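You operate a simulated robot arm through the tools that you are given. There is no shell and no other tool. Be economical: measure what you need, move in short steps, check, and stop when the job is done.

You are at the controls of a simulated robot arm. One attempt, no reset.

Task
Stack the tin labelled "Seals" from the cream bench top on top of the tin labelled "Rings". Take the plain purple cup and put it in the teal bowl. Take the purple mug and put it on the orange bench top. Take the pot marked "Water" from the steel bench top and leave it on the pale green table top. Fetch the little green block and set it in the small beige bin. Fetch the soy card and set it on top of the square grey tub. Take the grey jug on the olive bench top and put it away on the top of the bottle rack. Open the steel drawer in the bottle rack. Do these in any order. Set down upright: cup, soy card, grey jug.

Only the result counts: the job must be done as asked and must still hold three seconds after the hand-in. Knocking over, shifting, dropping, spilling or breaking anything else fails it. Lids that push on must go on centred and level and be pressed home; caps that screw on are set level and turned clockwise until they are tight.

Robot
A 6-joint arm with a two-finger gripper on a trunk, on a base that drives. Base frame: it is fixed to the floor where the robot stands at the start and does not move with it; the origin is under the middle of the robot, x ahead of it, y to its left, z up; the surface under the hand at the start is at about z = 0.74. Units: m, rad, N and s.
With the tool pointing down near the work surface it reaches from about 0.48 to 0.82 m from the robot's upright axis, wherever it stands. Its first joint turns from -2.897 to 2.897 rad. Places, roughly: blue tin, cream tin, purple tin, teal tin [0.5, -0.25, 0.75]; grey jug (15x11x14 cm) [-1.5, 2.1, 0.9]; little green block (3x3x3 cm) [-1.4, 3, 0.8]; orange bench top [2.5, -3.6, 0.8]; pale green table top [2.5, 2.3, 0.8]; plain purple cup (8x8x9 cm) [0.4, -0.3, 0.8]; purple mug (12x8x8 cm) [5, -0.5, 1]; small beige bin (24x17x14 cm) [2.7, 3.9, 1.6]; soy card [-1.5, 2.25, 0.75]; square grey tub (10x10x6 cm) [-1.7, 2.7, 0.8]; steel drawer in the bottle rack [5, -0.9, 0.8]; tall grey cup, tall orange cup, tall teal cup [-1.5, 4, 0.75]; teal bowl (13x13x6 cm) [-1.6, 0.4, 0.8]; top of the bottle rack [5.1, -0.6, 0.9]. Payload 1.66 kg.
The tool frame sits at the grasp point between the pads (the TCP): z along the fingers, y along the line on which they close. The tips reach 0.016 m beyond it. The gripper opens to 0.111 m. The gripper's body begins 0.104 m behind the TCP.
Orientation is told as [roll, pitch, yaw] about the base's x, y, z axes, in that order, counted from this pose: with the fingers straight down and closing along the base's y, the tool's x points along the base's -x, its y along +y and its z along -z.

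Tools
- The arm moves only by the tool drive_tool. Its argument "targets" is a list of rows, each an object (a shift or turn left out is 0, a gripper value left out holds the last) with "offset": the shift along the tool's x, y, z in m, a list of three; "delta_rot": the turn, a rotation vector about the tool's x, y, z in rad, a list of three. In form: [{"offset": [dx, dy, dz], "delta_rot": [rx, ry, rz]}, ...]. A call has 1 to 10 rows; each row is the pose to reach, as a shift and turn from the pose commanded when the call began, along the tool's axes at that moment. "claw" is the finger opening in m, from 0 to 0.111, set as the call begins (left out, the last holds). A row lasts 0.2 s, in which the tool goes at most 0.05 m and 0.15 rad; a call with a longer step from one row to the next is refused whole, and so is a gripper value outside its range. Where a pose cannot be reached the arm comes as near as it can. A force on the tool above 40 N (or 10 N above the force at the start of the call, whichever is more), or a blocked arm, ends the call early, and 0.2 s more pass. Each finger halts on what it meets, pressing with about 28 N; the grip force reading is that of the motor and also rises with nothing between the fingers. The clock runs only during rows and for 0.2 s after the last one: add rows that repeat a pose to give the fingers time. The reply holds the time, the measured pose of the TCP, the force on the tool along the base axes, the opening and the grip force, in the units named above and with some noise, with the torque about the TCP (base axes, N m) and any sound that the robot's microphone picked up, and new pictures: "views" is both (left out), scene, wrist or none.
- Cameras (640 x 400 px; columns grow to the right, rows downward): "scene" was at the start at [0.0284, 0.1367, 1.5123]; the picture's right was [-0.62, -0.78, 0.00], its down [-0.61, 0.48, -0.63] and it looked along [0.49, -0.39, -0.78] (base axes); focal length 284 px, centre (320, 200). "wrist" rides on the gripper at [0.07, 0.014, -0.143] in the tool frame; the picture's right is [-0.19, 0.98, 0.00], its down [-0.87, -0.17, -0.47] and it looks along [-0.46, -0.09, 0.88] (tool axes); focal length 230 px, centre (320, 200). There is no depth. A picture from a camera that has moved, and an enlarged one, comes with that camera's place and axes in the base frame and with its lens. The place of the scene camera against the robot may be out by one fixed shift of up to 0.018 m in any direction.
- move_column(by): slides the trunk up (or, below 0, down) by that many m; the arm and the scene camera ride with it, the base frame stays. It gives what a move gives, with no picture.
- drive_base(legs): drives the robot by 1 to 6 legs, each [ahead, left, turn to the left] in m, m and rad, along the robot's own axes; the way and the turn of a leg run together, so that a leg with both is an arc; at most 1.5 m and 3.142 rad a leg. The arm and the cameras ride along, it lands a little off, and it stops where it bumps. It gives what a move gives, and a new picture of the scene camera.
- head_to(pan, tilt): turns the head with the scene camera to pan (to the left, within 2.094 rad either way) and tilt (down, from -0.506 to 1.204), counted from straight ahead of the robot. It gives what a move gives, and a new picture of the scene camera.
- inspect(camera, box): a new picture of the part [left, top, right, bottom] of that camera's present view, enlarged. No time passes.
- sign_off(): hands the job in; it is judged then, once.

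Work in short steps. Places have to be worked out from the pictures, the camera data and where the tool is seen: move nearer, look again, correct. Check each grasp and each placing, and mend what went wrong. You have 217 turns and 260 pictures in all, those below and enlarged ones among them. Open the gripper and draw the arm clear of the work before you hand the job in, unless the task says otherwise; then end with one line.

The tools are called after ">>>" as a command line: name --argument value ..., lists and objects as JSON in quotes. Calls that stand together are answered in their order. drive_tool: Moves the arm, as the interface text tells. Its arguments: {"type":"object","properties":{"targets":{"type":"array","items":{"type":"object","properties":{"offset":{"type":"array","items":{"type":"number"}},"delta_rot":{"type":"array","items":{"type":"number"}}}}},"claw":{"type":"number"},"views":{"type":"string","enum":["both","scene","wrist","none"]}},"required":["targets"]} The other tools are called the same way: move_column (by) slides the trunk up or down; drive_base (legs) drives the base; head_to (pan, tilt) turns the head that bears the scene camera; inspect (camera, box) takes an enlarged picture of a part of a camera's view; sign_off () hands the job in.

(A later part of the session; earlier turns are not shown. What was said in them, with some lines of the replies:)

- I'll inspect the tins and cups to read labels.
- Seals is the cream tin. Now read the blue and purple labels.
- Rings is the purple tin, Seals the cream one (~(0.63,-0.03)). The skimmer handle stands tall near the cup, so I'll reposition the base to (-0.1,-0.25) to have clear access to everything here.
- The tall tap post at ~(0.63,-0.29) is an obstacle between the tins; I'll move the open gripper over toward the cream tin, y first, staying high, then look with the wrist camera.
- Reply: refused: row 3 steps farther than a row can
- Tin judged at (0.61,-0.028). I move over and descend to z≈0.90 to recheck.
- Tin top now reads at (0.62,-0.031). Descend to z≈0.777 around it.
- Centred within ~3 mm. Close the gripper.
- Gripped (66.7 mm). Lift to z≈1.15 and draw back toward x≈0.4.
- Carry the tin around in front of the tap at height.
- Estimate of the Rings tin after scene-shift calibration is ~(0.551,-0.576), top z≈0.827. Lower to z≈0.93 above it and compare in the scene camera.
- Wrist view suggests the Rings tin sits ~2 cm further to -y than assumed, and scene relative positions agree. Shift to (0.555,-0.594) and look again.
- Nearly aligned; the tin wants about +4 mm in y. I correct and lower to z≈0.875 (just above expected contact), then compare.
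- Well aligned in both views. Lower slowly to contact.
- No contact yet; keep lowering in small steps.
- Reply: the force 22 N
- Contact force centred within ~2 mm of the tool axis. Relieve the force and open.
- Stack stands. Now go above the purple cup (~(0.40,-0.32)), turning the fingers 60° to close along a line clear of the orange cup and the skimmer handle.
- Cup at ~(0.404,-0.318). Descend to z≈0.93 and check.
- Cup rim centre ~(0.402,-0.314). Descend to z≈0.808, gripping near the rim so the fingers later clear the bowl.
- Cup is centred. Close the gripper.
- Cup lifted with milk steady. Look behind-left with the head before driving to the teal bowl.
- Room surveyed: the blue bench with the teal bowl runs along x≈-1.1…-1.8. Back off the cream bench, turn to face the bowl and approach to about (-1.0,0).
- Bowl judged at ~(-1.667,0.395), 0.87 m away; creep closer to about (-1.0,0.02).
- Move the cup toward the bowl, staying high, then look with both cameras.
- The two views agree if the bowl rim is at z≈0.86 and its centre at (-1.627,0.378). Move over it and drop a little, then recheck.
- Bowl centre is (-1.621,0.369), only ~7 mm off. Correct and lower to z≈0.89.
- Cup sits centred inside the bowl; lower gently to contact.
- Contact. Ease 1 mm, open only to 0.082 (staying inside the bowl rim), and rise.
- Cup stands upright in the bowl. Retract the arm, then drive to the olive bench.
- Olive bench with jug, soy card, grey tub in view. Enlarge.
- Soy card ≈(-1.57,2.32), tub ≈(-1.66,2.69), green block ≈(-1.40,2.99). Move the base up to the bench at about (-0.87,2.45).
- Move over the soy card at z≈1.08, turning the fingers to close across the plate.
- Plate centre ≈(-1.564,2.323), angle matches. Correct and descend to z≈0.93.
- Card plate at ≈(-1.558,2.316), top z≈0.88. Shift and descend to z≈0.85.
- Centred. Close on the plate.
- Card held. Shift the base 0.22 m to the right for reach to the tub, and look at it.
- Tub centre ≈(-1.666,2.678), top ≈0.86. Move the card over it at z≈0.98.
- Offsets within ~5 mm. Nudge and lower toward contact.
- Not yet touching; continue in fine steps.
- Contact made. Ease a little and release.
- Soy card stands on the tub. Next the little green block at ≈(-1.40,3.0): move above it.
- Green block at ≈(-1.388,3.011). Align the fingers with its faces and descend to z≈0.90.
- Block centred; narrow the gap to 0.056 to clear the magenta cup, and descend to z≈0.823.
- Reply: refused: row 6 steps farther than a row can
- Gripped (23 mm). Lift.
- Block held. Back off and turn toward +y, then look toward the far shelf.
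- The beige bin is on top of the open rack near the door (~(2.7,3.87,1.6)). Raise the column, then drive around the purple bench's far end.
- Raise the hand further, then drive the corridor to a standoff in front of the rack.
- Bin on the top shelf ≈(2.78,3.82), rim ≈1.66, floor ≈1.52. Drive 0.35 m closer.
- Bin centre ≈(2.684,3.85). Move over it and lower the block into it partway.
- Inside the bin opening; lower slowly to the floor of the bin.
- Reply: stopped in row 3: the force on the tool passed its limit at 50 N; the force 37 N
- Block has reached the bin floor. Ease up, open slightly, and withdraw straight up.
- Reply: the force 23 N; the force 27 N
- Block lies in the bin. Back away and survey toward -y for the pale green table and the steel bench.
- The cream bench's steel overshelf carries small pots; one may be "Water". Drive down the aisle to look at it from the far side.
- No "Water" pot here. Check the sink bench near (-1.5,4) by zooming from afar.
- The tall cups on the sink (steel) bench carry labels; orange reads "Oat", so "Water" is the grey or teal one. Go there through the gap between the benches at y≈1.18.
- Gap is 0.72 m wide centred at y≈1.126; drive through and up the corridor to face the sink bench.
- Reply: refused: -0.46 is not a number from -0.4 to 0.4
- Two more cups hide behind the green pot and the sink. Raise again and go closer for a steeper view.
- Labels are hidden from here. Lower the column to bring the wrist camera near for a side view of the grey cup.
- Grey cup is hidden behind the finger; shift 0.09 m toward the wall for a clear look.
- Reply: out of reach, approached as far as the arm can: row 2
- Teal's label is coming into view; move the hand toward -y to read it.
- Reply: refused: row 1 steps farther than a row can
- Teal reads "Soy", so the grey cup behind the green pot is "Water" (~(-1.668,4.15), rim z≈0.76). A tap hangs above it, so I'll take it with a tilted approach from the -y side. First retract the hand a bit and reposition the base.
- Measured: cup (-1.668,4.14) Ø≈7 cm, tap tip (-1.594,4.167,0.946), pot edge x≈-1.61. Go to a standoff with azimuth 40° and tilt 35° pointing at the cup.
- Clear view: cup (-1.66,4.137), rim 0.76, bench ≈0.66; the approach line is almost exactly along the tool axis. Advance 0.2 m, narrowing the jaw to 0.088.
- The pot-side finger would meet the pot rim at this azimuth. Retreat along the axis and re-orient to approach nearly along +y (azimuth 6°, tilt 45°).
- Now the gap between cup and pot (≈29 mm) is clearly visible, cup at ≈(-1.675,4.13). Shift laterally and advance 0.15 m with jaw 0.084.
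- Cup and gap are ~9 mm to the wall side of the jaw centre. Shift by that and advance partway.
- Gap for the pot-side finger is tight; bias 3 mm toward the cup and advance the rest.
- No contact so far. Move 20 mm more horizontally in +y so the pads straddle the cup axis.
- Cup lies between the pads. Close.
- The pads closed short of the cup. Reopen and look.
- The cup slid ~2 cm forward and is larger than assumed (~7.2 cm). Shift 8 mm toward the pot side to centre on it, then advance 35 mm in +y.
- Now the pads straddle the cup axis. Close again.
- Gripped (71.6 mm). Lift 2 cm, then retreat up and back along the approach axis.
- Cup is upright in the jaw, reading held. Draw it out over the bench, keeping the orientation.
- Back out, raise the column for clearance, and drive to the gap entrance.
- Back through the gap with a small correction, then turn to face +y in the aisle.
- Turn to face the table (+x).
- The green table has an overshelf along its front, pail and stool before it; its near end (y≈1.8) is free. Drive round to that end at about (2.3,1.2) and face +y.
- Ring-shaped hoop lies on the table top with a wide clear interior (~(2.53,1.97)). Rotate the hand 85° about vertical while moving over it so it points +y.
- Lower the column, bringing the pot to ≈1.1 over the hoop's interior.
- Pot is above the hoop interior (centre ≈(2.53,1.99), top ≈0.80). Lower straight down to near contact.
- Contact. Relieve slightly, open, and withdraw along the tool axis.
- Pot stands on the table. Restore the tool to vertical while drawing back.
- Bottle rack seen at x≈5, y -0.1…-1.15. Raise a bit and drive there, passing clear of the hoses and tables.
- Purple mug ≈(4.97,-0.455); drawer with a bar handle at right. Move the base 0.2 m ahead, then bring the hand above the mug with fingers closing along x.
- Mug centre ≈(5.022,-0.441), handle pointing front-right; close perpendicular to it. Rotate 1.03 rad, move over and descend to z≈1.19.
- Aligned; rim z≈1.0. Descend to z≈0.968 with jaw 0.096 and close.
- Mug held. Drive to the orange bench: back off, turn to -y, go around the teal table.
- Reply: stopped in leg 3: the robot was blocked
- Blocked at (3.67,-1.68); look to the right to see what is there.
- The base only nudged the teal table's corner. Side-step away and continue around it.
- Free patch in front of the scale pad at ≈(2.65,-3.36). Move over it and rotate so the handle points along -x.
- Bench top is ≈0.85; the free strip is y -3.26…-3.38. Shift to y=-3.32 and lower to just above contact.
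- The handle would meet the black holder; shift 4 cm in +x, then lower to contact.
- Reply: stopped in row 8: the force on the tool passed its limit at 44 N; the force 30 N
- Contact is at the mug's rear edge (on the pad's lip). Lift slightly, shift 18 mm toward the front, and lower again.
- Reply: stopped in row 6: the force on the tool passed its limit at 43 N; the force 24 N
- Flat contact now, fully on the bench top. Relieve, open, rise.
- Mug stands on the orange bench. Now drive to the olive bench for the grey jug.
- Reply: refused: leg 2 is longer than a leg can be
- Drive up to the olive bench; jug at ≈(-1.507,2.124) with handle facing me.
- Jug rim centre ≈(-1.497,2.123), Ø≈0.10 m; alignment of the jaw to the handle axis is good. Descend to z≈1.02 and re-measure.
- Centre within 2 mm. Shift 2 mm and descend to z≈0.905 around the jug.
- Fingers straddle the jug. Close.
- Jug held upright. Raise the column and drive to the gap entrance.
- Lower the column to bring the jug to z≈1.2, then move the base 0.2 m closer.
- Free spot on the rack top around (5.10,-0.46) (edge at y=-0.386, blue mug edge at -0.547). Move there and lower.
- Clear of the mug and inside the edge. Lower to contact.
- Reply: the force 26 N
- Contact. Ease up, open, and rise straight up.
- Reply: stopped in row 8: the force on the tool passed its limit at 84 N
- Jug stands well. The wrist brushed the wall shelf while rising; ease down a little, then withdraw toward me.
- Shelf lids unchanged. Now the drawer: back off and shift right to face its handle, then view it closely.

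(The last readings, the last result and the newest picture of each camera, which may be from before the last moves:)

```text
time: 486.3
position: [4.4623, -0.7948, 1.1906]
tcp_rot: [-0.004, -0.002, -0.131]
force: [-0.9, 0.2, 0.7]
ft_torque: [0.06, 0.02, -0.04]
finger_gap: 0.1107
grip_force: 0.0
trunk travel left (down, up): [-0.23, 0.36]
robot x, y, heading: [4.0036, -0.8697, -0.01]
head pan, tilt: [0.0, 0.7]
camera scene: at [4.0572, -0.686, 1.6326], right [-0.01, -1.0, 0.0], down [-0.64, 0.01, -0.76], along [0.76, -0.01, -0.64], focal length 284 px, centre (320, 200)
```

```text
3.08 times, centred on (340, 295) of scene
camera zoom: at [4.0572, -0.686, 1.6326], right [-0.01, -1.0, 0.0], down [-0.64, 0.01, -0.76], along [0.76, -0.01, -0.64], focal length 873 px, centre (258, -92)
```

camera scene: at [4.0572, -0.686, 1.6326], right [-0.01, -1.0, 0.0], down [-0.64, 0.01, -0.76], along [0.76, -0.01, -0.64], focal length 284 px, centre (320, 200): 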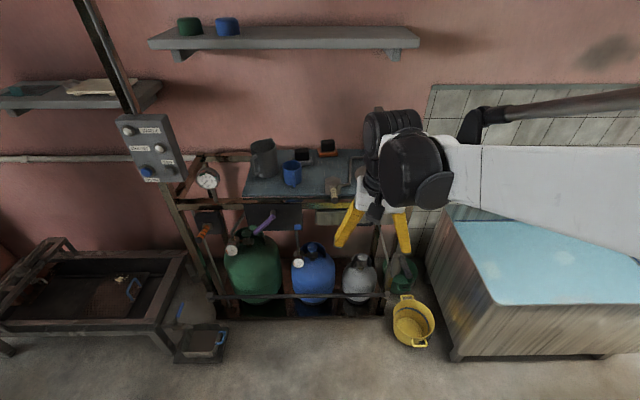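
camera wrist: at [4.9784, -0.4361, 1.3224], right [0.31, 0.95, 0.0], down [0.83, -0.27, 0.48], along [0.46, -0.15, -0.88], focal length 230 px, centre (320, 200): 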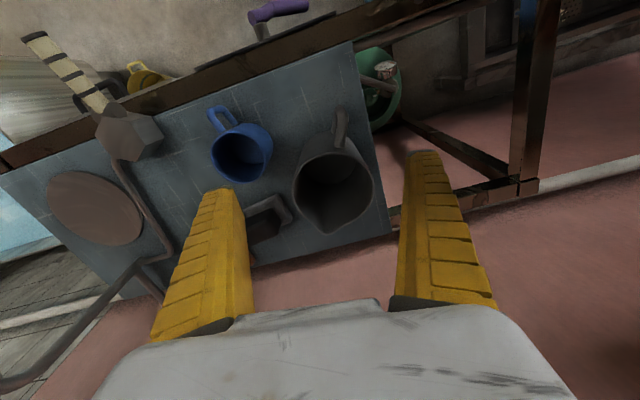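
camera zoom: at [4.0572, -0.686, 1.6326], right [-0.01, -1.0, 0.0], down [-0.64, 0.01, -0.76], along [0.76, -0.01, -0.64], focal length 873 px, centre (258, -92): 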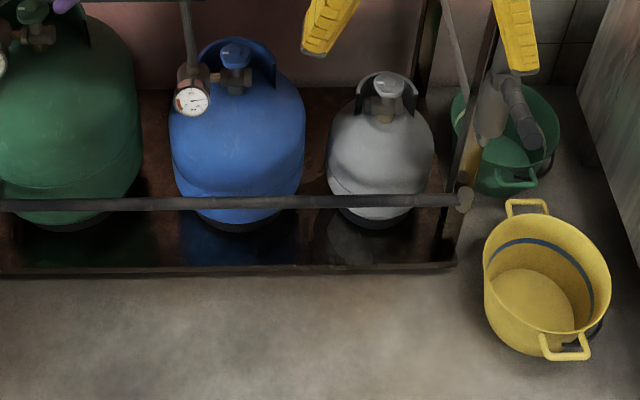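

Rotate the hand so the fingers will close in a vertical plane: first yaw to -90°.

>>> drive_tool --targets '[{"offset": [-0.001, -0.0074, 0], "delta_rot": [0, 0, 0.144]}, {"offset": [-0.002, -0.0149, 0], "delta_rot": [0, 0, 0.288]}, {"offset": [-0.003, -0.0223, 0], "delta_rot": [0, 0, 0.432]}, {"offset": [-0.004, -0.0298, 0], "delta_rot": [0, 0, 0.576]}, {"offset": [-0.005, -0.0372, 0], "delta_rot": [0, 0, 0.72]}, {"offset": [-0.006, -0.0446, 0], "delta_rot": [0, 0, 0.864]}, {"offset": [-0.007, -0.0521, 0], "delta_rot": [0, 0, 1.008]}, {"offset": [-0.008, -0.0595, 0], "delta_rot": [0, 0, 1.152]}, {"offset": [-0.009, -0.067, 0], "delta_rot": [0, 0, 1.296]}, {"offset": [-0.01, -0.0744, 0], "delta_rot": [0, 0, 1.44]}]' --claw 0.06 --views "none"

>>> drive_tool --targets '[{"offset": [0, 0.03, 0.005], "delta_rot": [-0.131, 0, 0]}, {"offset": [0, 0.06, 0.01], "delta_rot": [-0.262, 0, 0]}, {"offset": [0, 0.09, 0.02], "delta_rot": [-0.393, 0, 0]}, {"offset": [0, 0.12, 0.03], "delta_rot": [-0.524, 0, 0]}, {"offset": [0, 0.15, 0.04], "delta_rot": [-0.655, 0, 0]}, {"offset": [0, 0.18, 0.05], "delta_rot": [-0.786, 0, 0]}, {"offset": [0, 0.21, 0.06], "delta_rot": [-0.917, 0, 0]}, {"offset": [0, 0.235, 0.07], "delta_rot": [-1.048, 0, 0]}, {"offset": [0, 0.26, 0.08], "delta_rot": [-1.179, 0, 0]}, {"offset": [0, 0.28, 0.09], "delta_rot": [-1.31, 0, 0]}]' --views "both"

```text
time: 488.5
position: [4.4633, -0.8703, 1.1912]
tcp_rot: [0.001, -0.002, -1.574]
force: [0.3, 0.7, -1.3]
ft_torque: [-0.05, -0.02, -0.04]
finger_gap: 0.0618
grip_force: 1.0
trunk travel left (down, up): [-0.23, 0.36]
robot x, y, heading: [3.9985, -0.8662, -0.01]
head pan, tilt: [0.0, 0.7]
```

```text
time: 490.7
position: [4.7412, -0.8689, 1.1016]
tcp_rot: [1.313, -0.002, -1.571]
force: [-0.3, -0.2, -0.8]
ft_torque: [0.02, -0.04, -0.03]
finger_gap: 0.0622
grip_force: 1.6
trunk travel left (down, up): [-0.23, 0.36]
robot x, y, heading: [4.0008, -0.8689, -0.011]
head pan, tilt: [0.0, 0.7]
camera scene: at [4.0583, -0.6851, 1.6324], right [-0.01, -1.0, 0.0], down [-0.64, 0.01, -0.76], along [0.76, -0.01, -0.64], focal length 284 px, centre (320, 200)
camera wrist: at [4.6064, -0.7994, 1.1511], right [0.25, -0.19, 0.95], down [-0.5, -0.87, -0.04], along [0.83, -0.46, -0.31], focal length 230 px, centre (320, 200)
```

scene: 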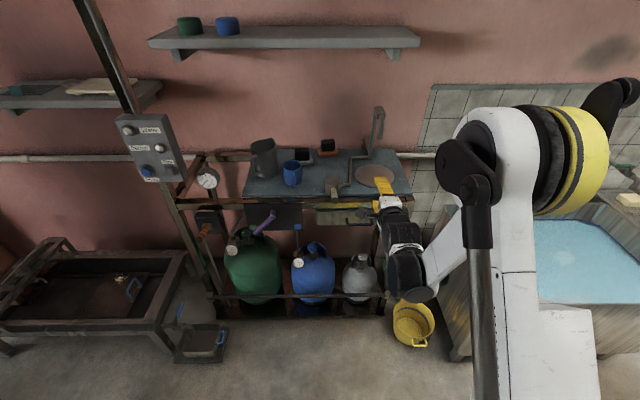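
wrist: 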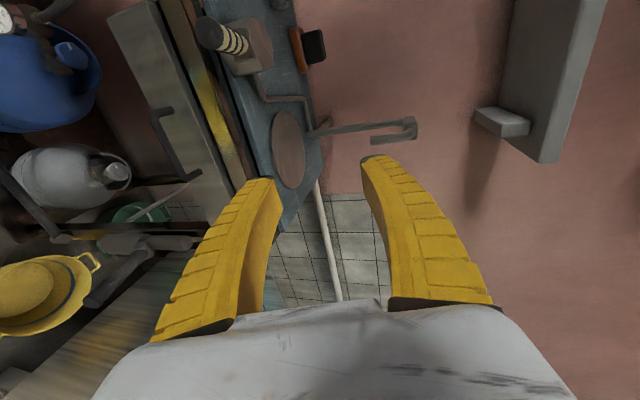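

>>> inspect --camera "wrist" --box '[90, 20, 290, 220]'

>>> inspect --camera "scene" --box '[300, 160, 430, 250]'

```text
2.00 times, centred on (190, 120) of wrist
camera zoom: at [4.6064, -0.7994, 1.1511], right [0.25, -0.19, 0.95], down [-0.5, -0.87, -0.04], along [0.83, -0.46, -0.31], focal length 460 px, centre (580, 360)
```

zoom: 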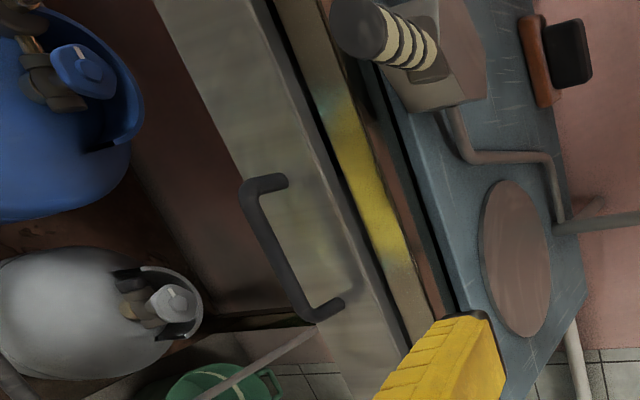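

```text
4.44 times, centred on (365, 205) of scene
camera zoom: at [4.0583, -0.6851, 1.6324], right [-0.01, -1.0, 0.0], down [-0.64, 0.01, -0.76], along [0.76, -0.01, -0.64], focal length 1261 px, centre (120, 178)
```

zoom: 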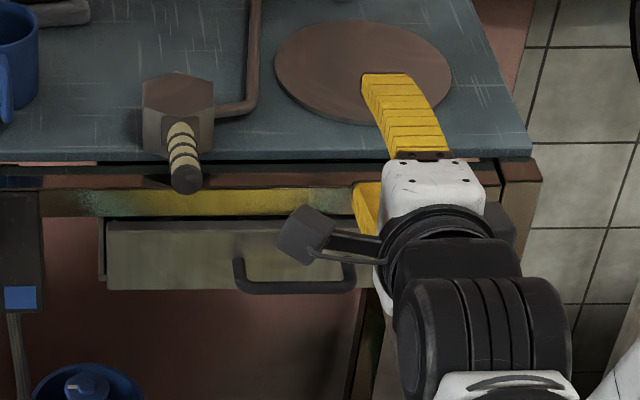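

Handle bar ≈(4.893,-0.853,0.808), ~9 cm long, standing ~3 cm off. Lower to a pre-grasp 10 cm in front of it.

>>> drive_tool --targets '[{"offset": [0.002, -0.044, 0.012]}, {"offset": [0.005, -0.089, 0.024]}, {"offset": [0.007, -0.133, 0.036]}, {"offset": [0.01, -0.178, 0.047]}, {"offset": [0.012, -0.2222, 0.0593]}, {"offset": [0.012, -0.235, 0.09]}, {"offset": [0.012, -0.2443, 0.122]}]' --views "wrist"

>>> inspect --camera "scene" --box '[300, 160, 430, 250]'

```text
time: 492.3
position: [4.8244, -0.856, 0.8718]
tcp_rot: [1.311, -0.001, -1.571]
force: [0.7, -0.1, 1.1]
ft_torque: [0.0, 0.04, -0.02]
finger_gap: 0.0621
grip_force: 1.4
out of reach, approached as far as the arm can: row 1, 2, 3, 4, 5, 6, 7
trunk travel left (down, up): [-0.23, 0.36]
robot x, y, heading: [3.9991, -0.8635, -0.012]
head pan, tilt: [0.0, 0.7]
camera wrist: at [4.6883, -0.7861, 0.9225], right [0.25, -0.19, 0.95], down [-0.5, -0.87, -0.04], along [0.83, -0.46, -0.31], focal length 230 px, centre (320, 200)
```

wrist: 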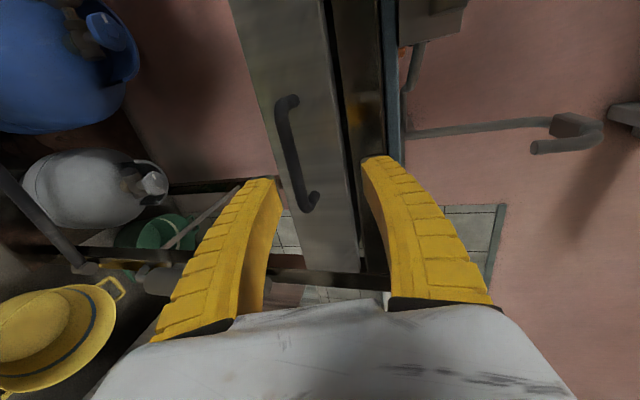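

```text
4.44 times, centred on (365, 205) of scene
camera zoom: at [4.0572, -0.6851, 1.6325], right [-0.01, -1.0, 0.0], down [-0.64, 0.01, -0.76], along [0.76, -0.01, -0.64], focal length 1261 px, centre (120, 178)
```

zoom: 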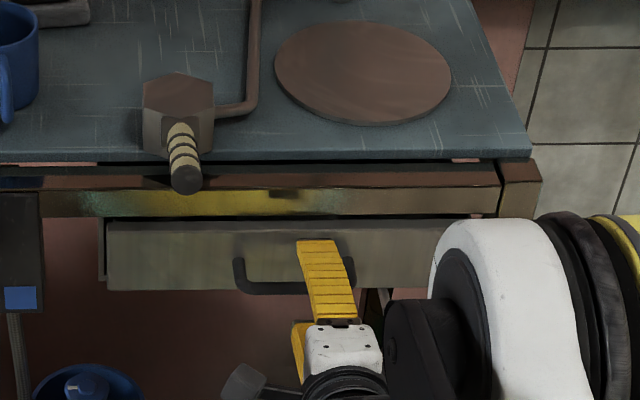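

Arm is at its limit in this posture; lower the column 8 cm to give it room.

>>> move_column --by -0.08

>>> drive_tool --targets '[{"offset": [0, 0, 0]}, {"offset": [0, 0, 0]}]' --views "wrist"

```text
time: 493.5
position: [4.8233, -0.8551, 0.7934]
tcp_rot: [1.31, -0.002, -1.57]
force: [0.0, 0.6, 0.0]
ft_torque: [-0.02, -0.01, 0.01]
finger_gap: 0.062
grip_force: 1.2
trunk travel left (down, up): [-0.15, 0.44]
robot x, y, heading: [4.0012, -0.8683, -0.013]
head pan, tilt: [0.0, 0.7]
```

```text
time: 494.1
position: [4.8239, -0.8552, 0.7932]
tcp_rot: [1.311, -0.001, -1.572]
force: [0.2, -0.3, -0.2]
ft_torque: [0.02, 0.01, -0.02]
finger_gap: 0.0619
grip_force: 1.7
trunk travel left (down, up): [-0.15, 0.44]
robot x, y, heading: [4.0015, -0.8704, -0.016]
head pan, tilt: [0.0, 0.7]
camera wrist: at [4.6883, -0.7861, 0.8427], right [0.25, -0.19, 0.95], down [-0.5, -0.87, -0.04], along [0.83, -0.46, -0.31], focal length 230 px, centre (320, 200)
```

wrist: 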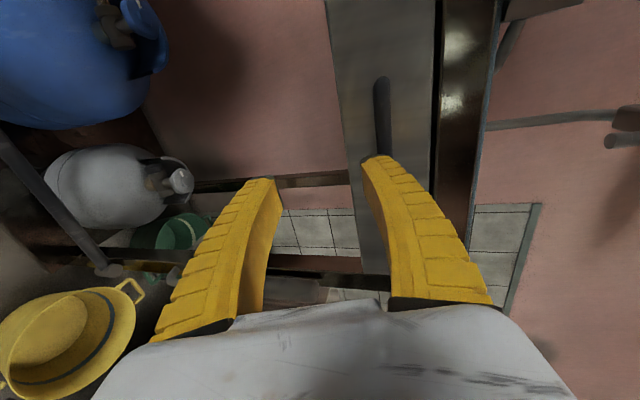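

Bar refined to ≈(4.885,-0.845,0.833). Raise the hand to its line, then advance.

>>> drive_tool --targets '[{"offset": [0.003, 0.027, 0]}, {"offset": [0.006, 0.0544, 0]}, {"offset": [0.006, 0.0544, 0.015]}]' --views "wrist"

>>> inspect --camera "wrist" --box '[220, 60, 420, 240]'

```text
time: 494.9
position: [4.8523, -0.849, 0.8433]
tcp_rot: [1.31, -0.002, -1.57]
force: [0.3, 0.1, -0.1]
ft_torque: [0.0, -0.02, 0.03]
finger_gap: 0.0619
grip_force: 1.6
trunk travel left (down, up): [-0.15, 0.44]
robot x, y, heading: [4.0018, -0.8672, -0.012]
head pan, tilt: [0.0, 0.7]
camera wrist: at [4.717, -0.7794, 0.8919], right [0.25, -0.19, 0.95], down [-0.5, -0.87, -0.04], along [0.83, -0.46, -0.31], focal length 230 px, centre (320, 200)
```

wrist: 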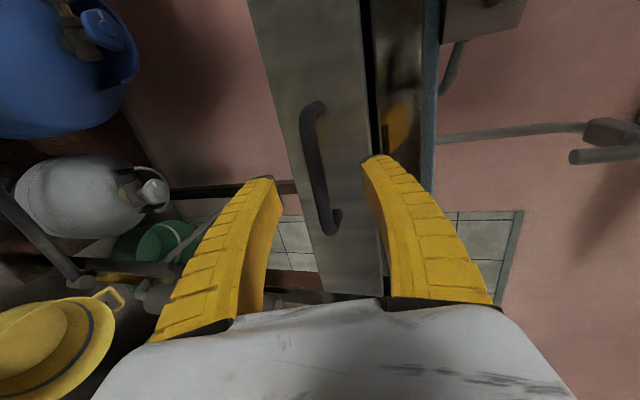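

```text
2.22 times, centred on (320, 150) of wrist
camera zoom: at [4.717, -0.7794, 0.8919], right [0.25, -0.19, 0.95], down [-0.5, -0.87, -0.04], along [0.83, -0.46, -0.31], focal length 511 px, centre (320, 311)
```

zoom: 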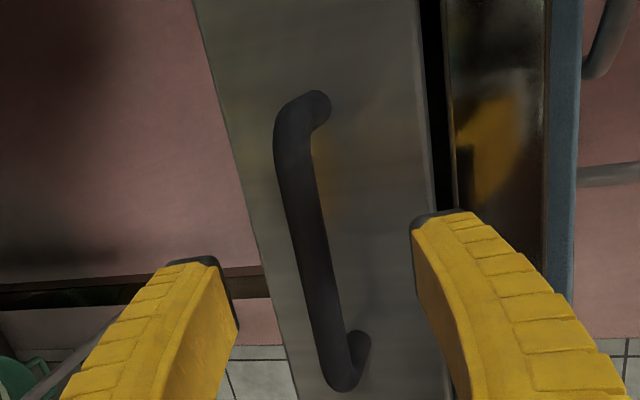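

Bar lies between the fingers. Advance 34 mm and close on it.

>>> drive_tool --targets '[{"offset": [0, -0.002, 0.012]}, {"offset": [0, -0.002, 0.024]}, {"offset": [0, -0.002, 0.034]}]' --views "none"

>>> drive_tool --targets '[{"offset": [0, 0, 0]}, {"offset": [0, 0, 0]}, {"offset": [0, 0, 0]}]' --claw 0 --views "wrist"

```text
time: 495.7
position: [4.8837, -0.8491, 0.8341]
tcp_rot: [1.312, -0.002, -1.57]
force: [-18.6, 1.1, 5.8]
ft_torque: [-0.04, -0.82, 0.01]
finger_gap: 0.0654
grip_force: 2.9
trunk travel left (down, up): [-0.15, 0.44]
robot x, y, heading: [4.0012, -0.8675, -0.015]
head pan, tilt: [0.0, 0.7]
```

```text
time: 496.5
position: [4.8851, -0.8485, 0.8317]
tcp_rot: [1.31, -0.004, -1.57]
force: [0.8, -0.2, 0.5]
ft_torque: [0.02, 0.04, -0.01]
finger_gap: 0.0
grip_force: 28.2
trunk travel left (down, up): [-0.15, 0.44]
robot x, y, heading: [4.002, -0.8661, -0.012]
head pan, tilt: [0.0, 0.7]
camera wrist: at [4.7499, -0.7801, 0.8817], right [0.25, -0.19, 0.95], down [-0.5, -0.87, -0.04], along [0.83, -0.46, -0.31], focal length 230 px, centre (320, 200)
```

wrist: 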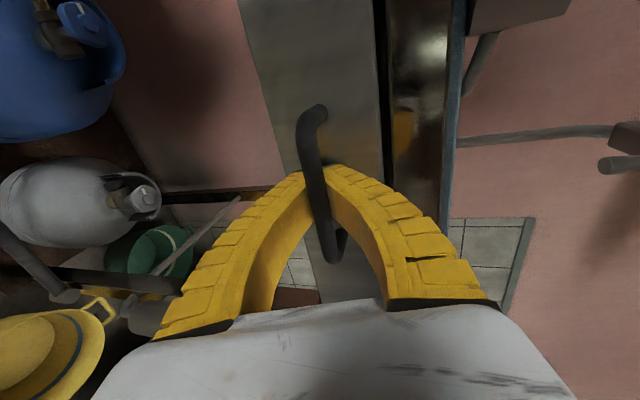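

The fingertips have closed behind the bar, hooking it. Pull back with the arm a little to test.

>>> drive_tool --targets '[{"offset": [0, -0.005, -0.019]}, {"offset": [0, -0.01, -0.039]}, {"offset": [0, -0.015, -0.058]}]' --views "both"

```text
time: 497.3
position: [4.8246, -0.8502, 0.8306]
tcp_rot: [1.309, -0.003, -1.57]
force: [-0.1, -0.5, -0.4]
ft_torque: [-0.03, -0.01, 0.02]
finger_gap: 0.0
grip_force: 28.6
trunk travel left (down, up): [-0.15, 0.44]
robot x, y, heading: [3.9981, -0.8664, -0.015]
head pan, tilt: [0.0, 0.7]
camera scene: at [4.0572, -0.6852, 1.5524], right [-0.01, -1.0, 0.0], down [-0.64, 0.01, -0.77], along [0.76, -0.01, -0.64], focal length 284 px, centre (320, 200)
camera wrist: at [4.6897, -0.7805, 0.8815], right [0.25, -0.19, 0.95], down [-0.5, -0.87, -0.04], along [0.83, -0.46, -0.31], focal length 230 px, centre (320, 200)
```

scene: 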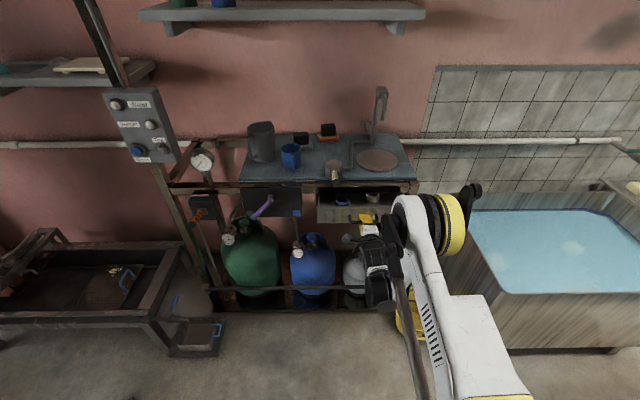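
wrist: 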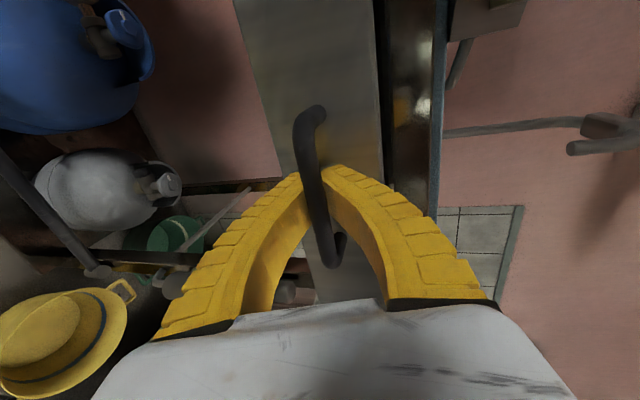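

Drawer is opening. Continue pulling with the base.

>>> drive_base --legs '[[-0.12, 0, 0]]'

```text
time: 498.5
position: [4.704, -0.8478, 0.8321]
tcp_rot: [1.308, -0.003, -1.571]
force: [-0.6, 0.0, -0.5]
ft_torque: [0.01, 0.0, -0.03]
finger_gap: 0.0
grip_force: 28.7
trunk travel left (down, up): [-0.15, 0.44]
robot x, y, heading: [3.8814, -0.87, -0.009]
head pan, tilt: [0.0, 0.7]
camera scene: at [3.9358, -0.6834, 1.5525], right [-0.01, -1.0, 0.0], down [-0.64, 0.01, -0.77], along [0.77, -0.01, -0.64], focal length 284 px, centre (320, 200)
```

scene: 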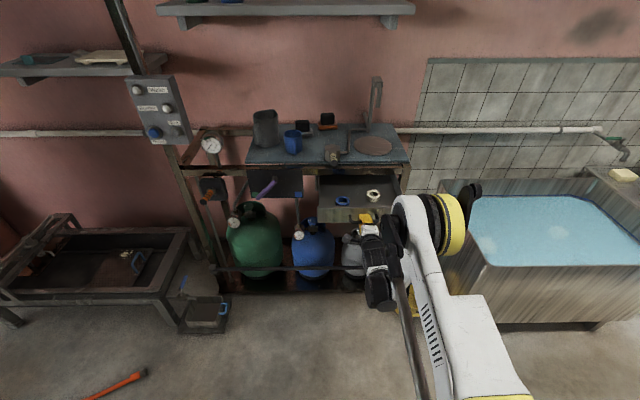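

Open ~18 cm. Pull a bit further with the arm while watching for the stop.

>>> drive_tool --targets '[{"offset": [0, -0.004, -0.015]}, {"offset": [0, -0.008, -0.03]}, {"offset": [0, -0.012, -0.045]}, {"offset": [0, -0.015, -0.058]}]' --views "none"

>>> inspect --camera "scene" --box '[230, 90, 430, 250]'

```text
time: 499.5
position: [4.6951, -0.8487, 0.8369]
tcp_rot: [1.305, -0.002, -1.572]
force: [1.2, -3.4, -24.0]
ft_torque: [0.06, -0.38, -0.05]
finger_gap: 0.0044
grip_force: 29.7
out of reach, approached as far as the arm can: row 1, 2, 3, 4
trunk travel left (down, up): [-0.15, 0.44]
robot x, y, heading: [3.8784, -0.8679, -0.018]
head pan, tilt: [0.0, 0.7]
```

```text
2.50 times, centred on (330, 170) of scene
camera zoom: at [3.939, -0.6838, 1.5521], right [-0.01, -1.0, 0.0], down [-0.65, 0.01, -0.76], along [0.76, -0.01, -0.65], focal length 709 px, centre (295, 275)
```

zoom: 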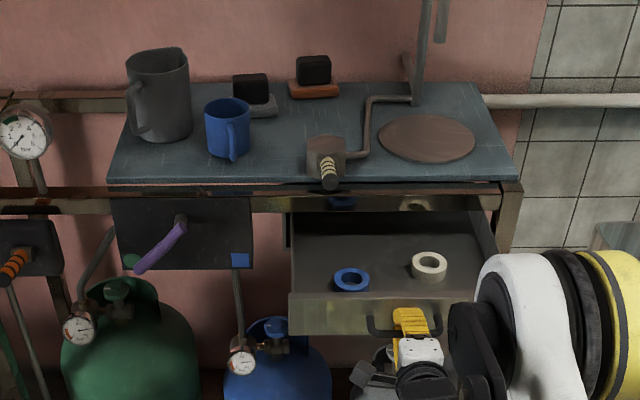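

The arm was at its limit; restore the pose and pull a further 6 cm with the base.

>>> drive_tool --targets '[{"offset": [0, 0.015, 0.048]}, {"offset": [0, 0.015, 0.058]}]' --views "none"

>>> drive_base --legs '[[-0.06, 0, 0]]'

```text
refused: row 1 steps farther than a row can; nothing moved
```

```text
time: 500.5
position: [4.6555, -0.8462, 0.8347]
tcp_rot: [1.301, -0.002, -1.572]
force: [12.2, 1.1, -16.8]
ft_torque: [-0.03, -0.1, -0.27]
finger_gap: 0.0059
grip_force: 33.1
trunk travel left (down, up): [-0.15, 0.44]
robot x, y, heading: [3.8362, -0.8657, -0.013]
head pan, tilt: [0.0, 0.7]
stopped in leg 1: the force on the tool passed its limit at 71 N (the readings are from after the stop); the commanded pose is now the measured one
camera scene: at [3.8988, -0.6828, 1.5524], right [-0.01, -1.0, 0.0], down [-0.65, 0.01, -0.76], along [0.76, -0.01, -0.65], focal length 284 px, centre (320, 200)
```

scene: 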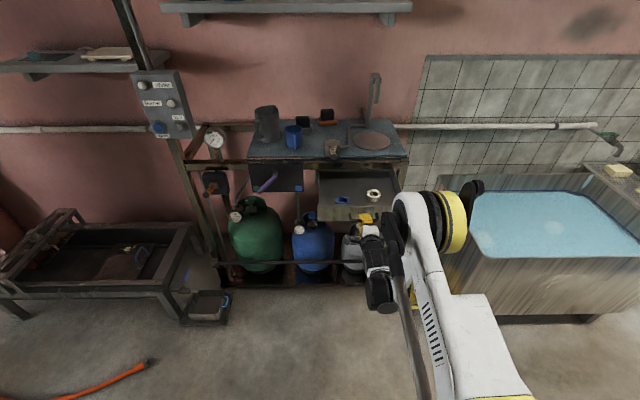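

Drawer hit its end stop: fully open (~23 cm). Relax forward, open the fingers and back off.

>>> drive_tool --targets '[{"offset": [0, 0.0, 0.008]}, {"offset": [0, 0.0, 0.01]}]' --views "none"

>>> drive_tool --targets '[{"offset": [0, 0, 0]}, {"offset": [0, 0, 0]}, {"offset": [0, 0, 0]}]' --claw 0.06 --views "wrist"

```text
time: 501.1
position: [4.6644, -0.8473, 0.8347]
tcp_rot: [1.305, -0.001, -1.572]
force: [-0.6, 0.3, -14.1]
ft_torque: [0.0, -0.16, 0.03]
finger_gap: 0.0011
grip_force: 29.7
trunk travel left (down, up): [-0.15, 0.44]
robot x, y, heading: [3.8355, -0.8653, -0.016]
head pan, tilt: [0.0, 0.7]
```

```text
time: 501.9
position: [4.6654, -0.8476, 0.8354]
tcp_rot: [1.307, 0.0, -1.574]
force: [0.5, 0.0, -0.1]
ft_torque: [0.02, -0.01, -0.02]
finger_gap: 0.0621
grip_force: 1.4
trunk travel left (down, up): [-0.15, 0.44]
robot x, y, heading: [3.8387, -0.8651, -0.017]
head pan, tilt: [0.0, 0.7]
camera wrist: at [4.5294, -0.778, 0.8855], right [0.26, -0.19, 0.95], down [-0.5, -0.86, -0.04], along [0.83, -0.47, -0.32], focal length 230 px, centre (320, 200)
```

wrist: 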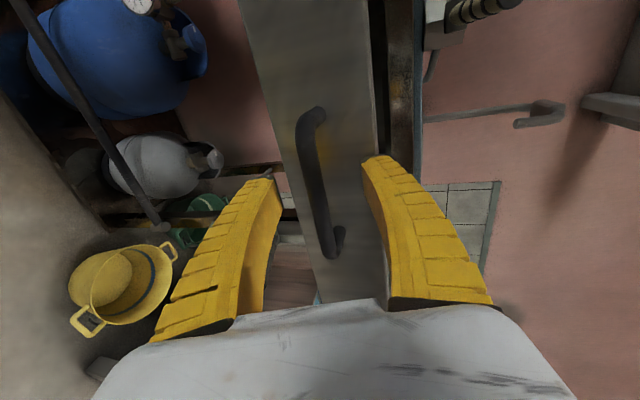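

Free of the bar. Back the base away and check the whole rack.

>>> drive_base --legs '[[-0.35, 0, 0]]'

>>> inspect --camera "scene" --box '[200, 30, 440, 230]'

```text
time: 503.6
position: [4.4534, -0.8433, 0.8369]
tcp_rot: [1.309, -0.001, -1.571]
force: [-0.6, 0.2, 1.3]
ft_torque: [0.02, -0.02, 0.01]
finger_gap: 0.0619
grip_force: 2.0
trunk travel left (down, up): [-0.15, 0.44]
robot x, y, heading: [3.6272, -0.8637, -0.013]
head pan, tilt: [0.0, 0.7]
stopped in leg 1: the robot was blocked; the commanded pose is now the measured one
camera scene: at [3.6845, -0.6796, 1.5524], right [-0.01, -1.0, 0.0], down [-0.64, 0.01, -0.76], along [0.76, -0.01, -0.64], focal length 284 px, centre (320, 200)
```

scene: 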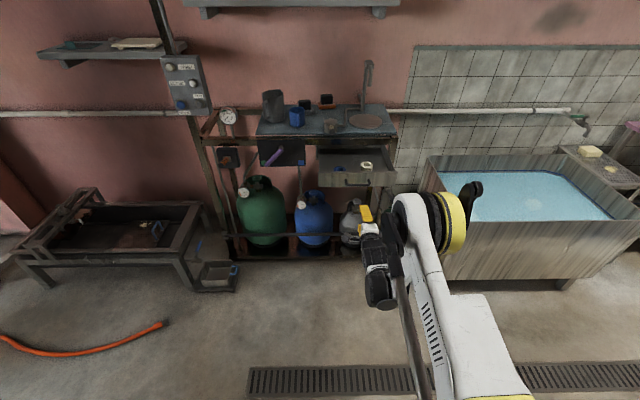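

```text
2.00 times, centred on (320, 130) of scene
camera zoom: at [3.6845, -0.6796, 1.5524], right [-0.01, -1.0, 0.0], down [-0.64, 0.01, -0.76], along [0.76, -0.01, -0.64], focal length 567 px, centre (320, 340)
```

zoom: 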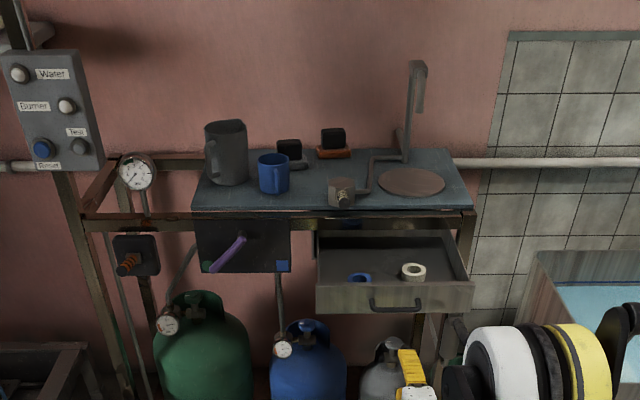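

All good; move forward off the table behind me, then look back to verify the Water pot and the teal table.

>>> drive_base --legs '[[0.12, 0, 0]]'

>>> head_to --pan 1.93 --tilt 0.3

```text
time: 504.8
position: [4.5721, -0.8445, 0.835]
tcp_rot: [1.305, -0.001, -1.572]
force: [-0.3, 0.5, -0.8]
ft_torque: [-0.01, 0.0, 0.01]
finger_gap: 0.062
grip_force: 1.3
trunk travel left (down, up): [-0.15, 0.44]
robot x, y, heading: [3.7482, -0.8628, -0.01]
head pan, tilt: [0.0, 0.7]
camera scene: at [3.8042, -0.6813, 1.5524], right [-0.01, -1.0, 0.0], down [-0.64, 0.01, -0.76], along [0.76, -0.01, -0.64], focal length 284 px, centre (320, 200)
```

scene: 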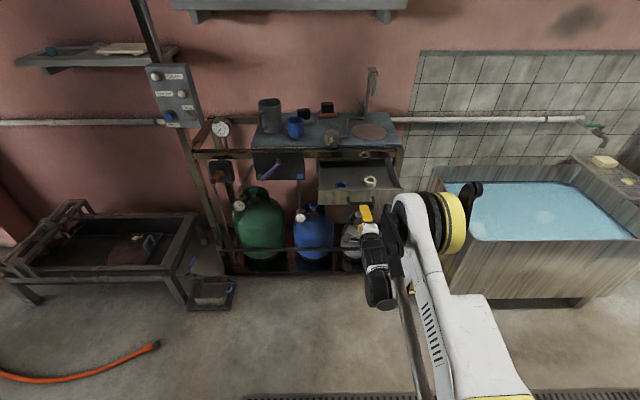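

```text
time: 506.7
position: [4.5724, -0.8456, 0.8357]
tcp_rot: [1.307, -0.002, -1.572]
force: [0.3, -0.6, -0.4]
ft_torque: [0.01, 0.0, 0.03]
finger_gap: 0.0622
grip_force: 1.0
trunk travel left (down, up): [-0.15, 0.44]
robot x, y, heading: [3.7513, -0.8687, -0.015]
head pan, tilt: [1.93, 0.3]
camera scene: at [3.6872, -0.5922, 1.5886], right [0.94, 0.34, 0.0], down [0.1, -0.28, -0.96], along [-0.32, 0.9, -0.3], focal length 284 px, centre (320, 200)
```

scene: 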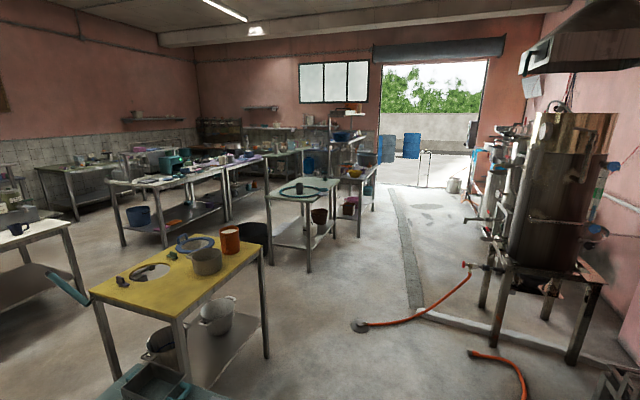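

>>> inspect --camera "scene" --box '[280, 172, 325, 200]'

```text
14.22 times, centred on (302, 186) of scene
camera zoom: at [3.6872, -0.5922, 1.5886], right [0.94, 0.34, 0.0], down [0.1, -0.28, -0.96], along [-0.32, 0.9, -0.3], focal length 4034 px, centre (569, 399)
```

zoom: 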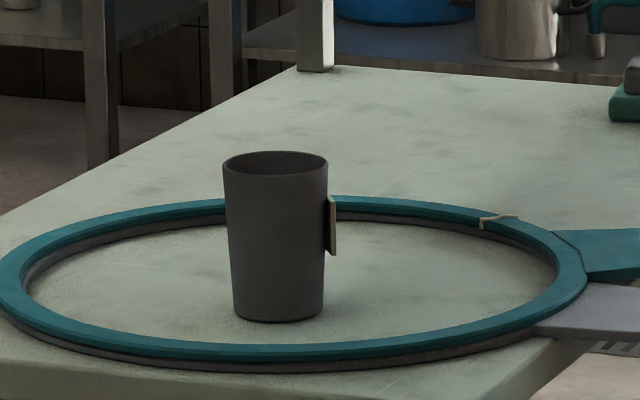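

Everything stands as asked (Water is the remaining unlabeled-by-elimination pot, upright on the green table). Open the gripper fully before handing in.

>>> drive_tool --targets '[{"offset": [0, 0, 0]}, {"offset": [0, 0, 0]}, {"offset": [0, 0, 0]}]' --claw 0.111 --views "none"

>>> sign_off

```text
time: 507.5
position: [4.5727, -0.8465, 0.8355]
tcp_rot: [1.308, -0.002, -1.573]
force: [-0.4, 0.3, 0.1]
ft_torque: [-0.02, 0.03, 0.0]
finger_gap: 0.1107
grip_force: 0.1
trunk travel left (down, up): [-0.15, 0.44]
robot x, y, heading: [3.7487, -0.8641, -0.012]
head pan, tilt: [1.93, 0.3]
```

```text
The job is handed in.
```

I did all eight jobs and handed in; one is by inference: I never read the "Water" label, taking the grey pot because the other two read "Oat" and "Soy", and I also bumped the teal table twice and the wall shelf once, with no shifted items seen on the shelf.
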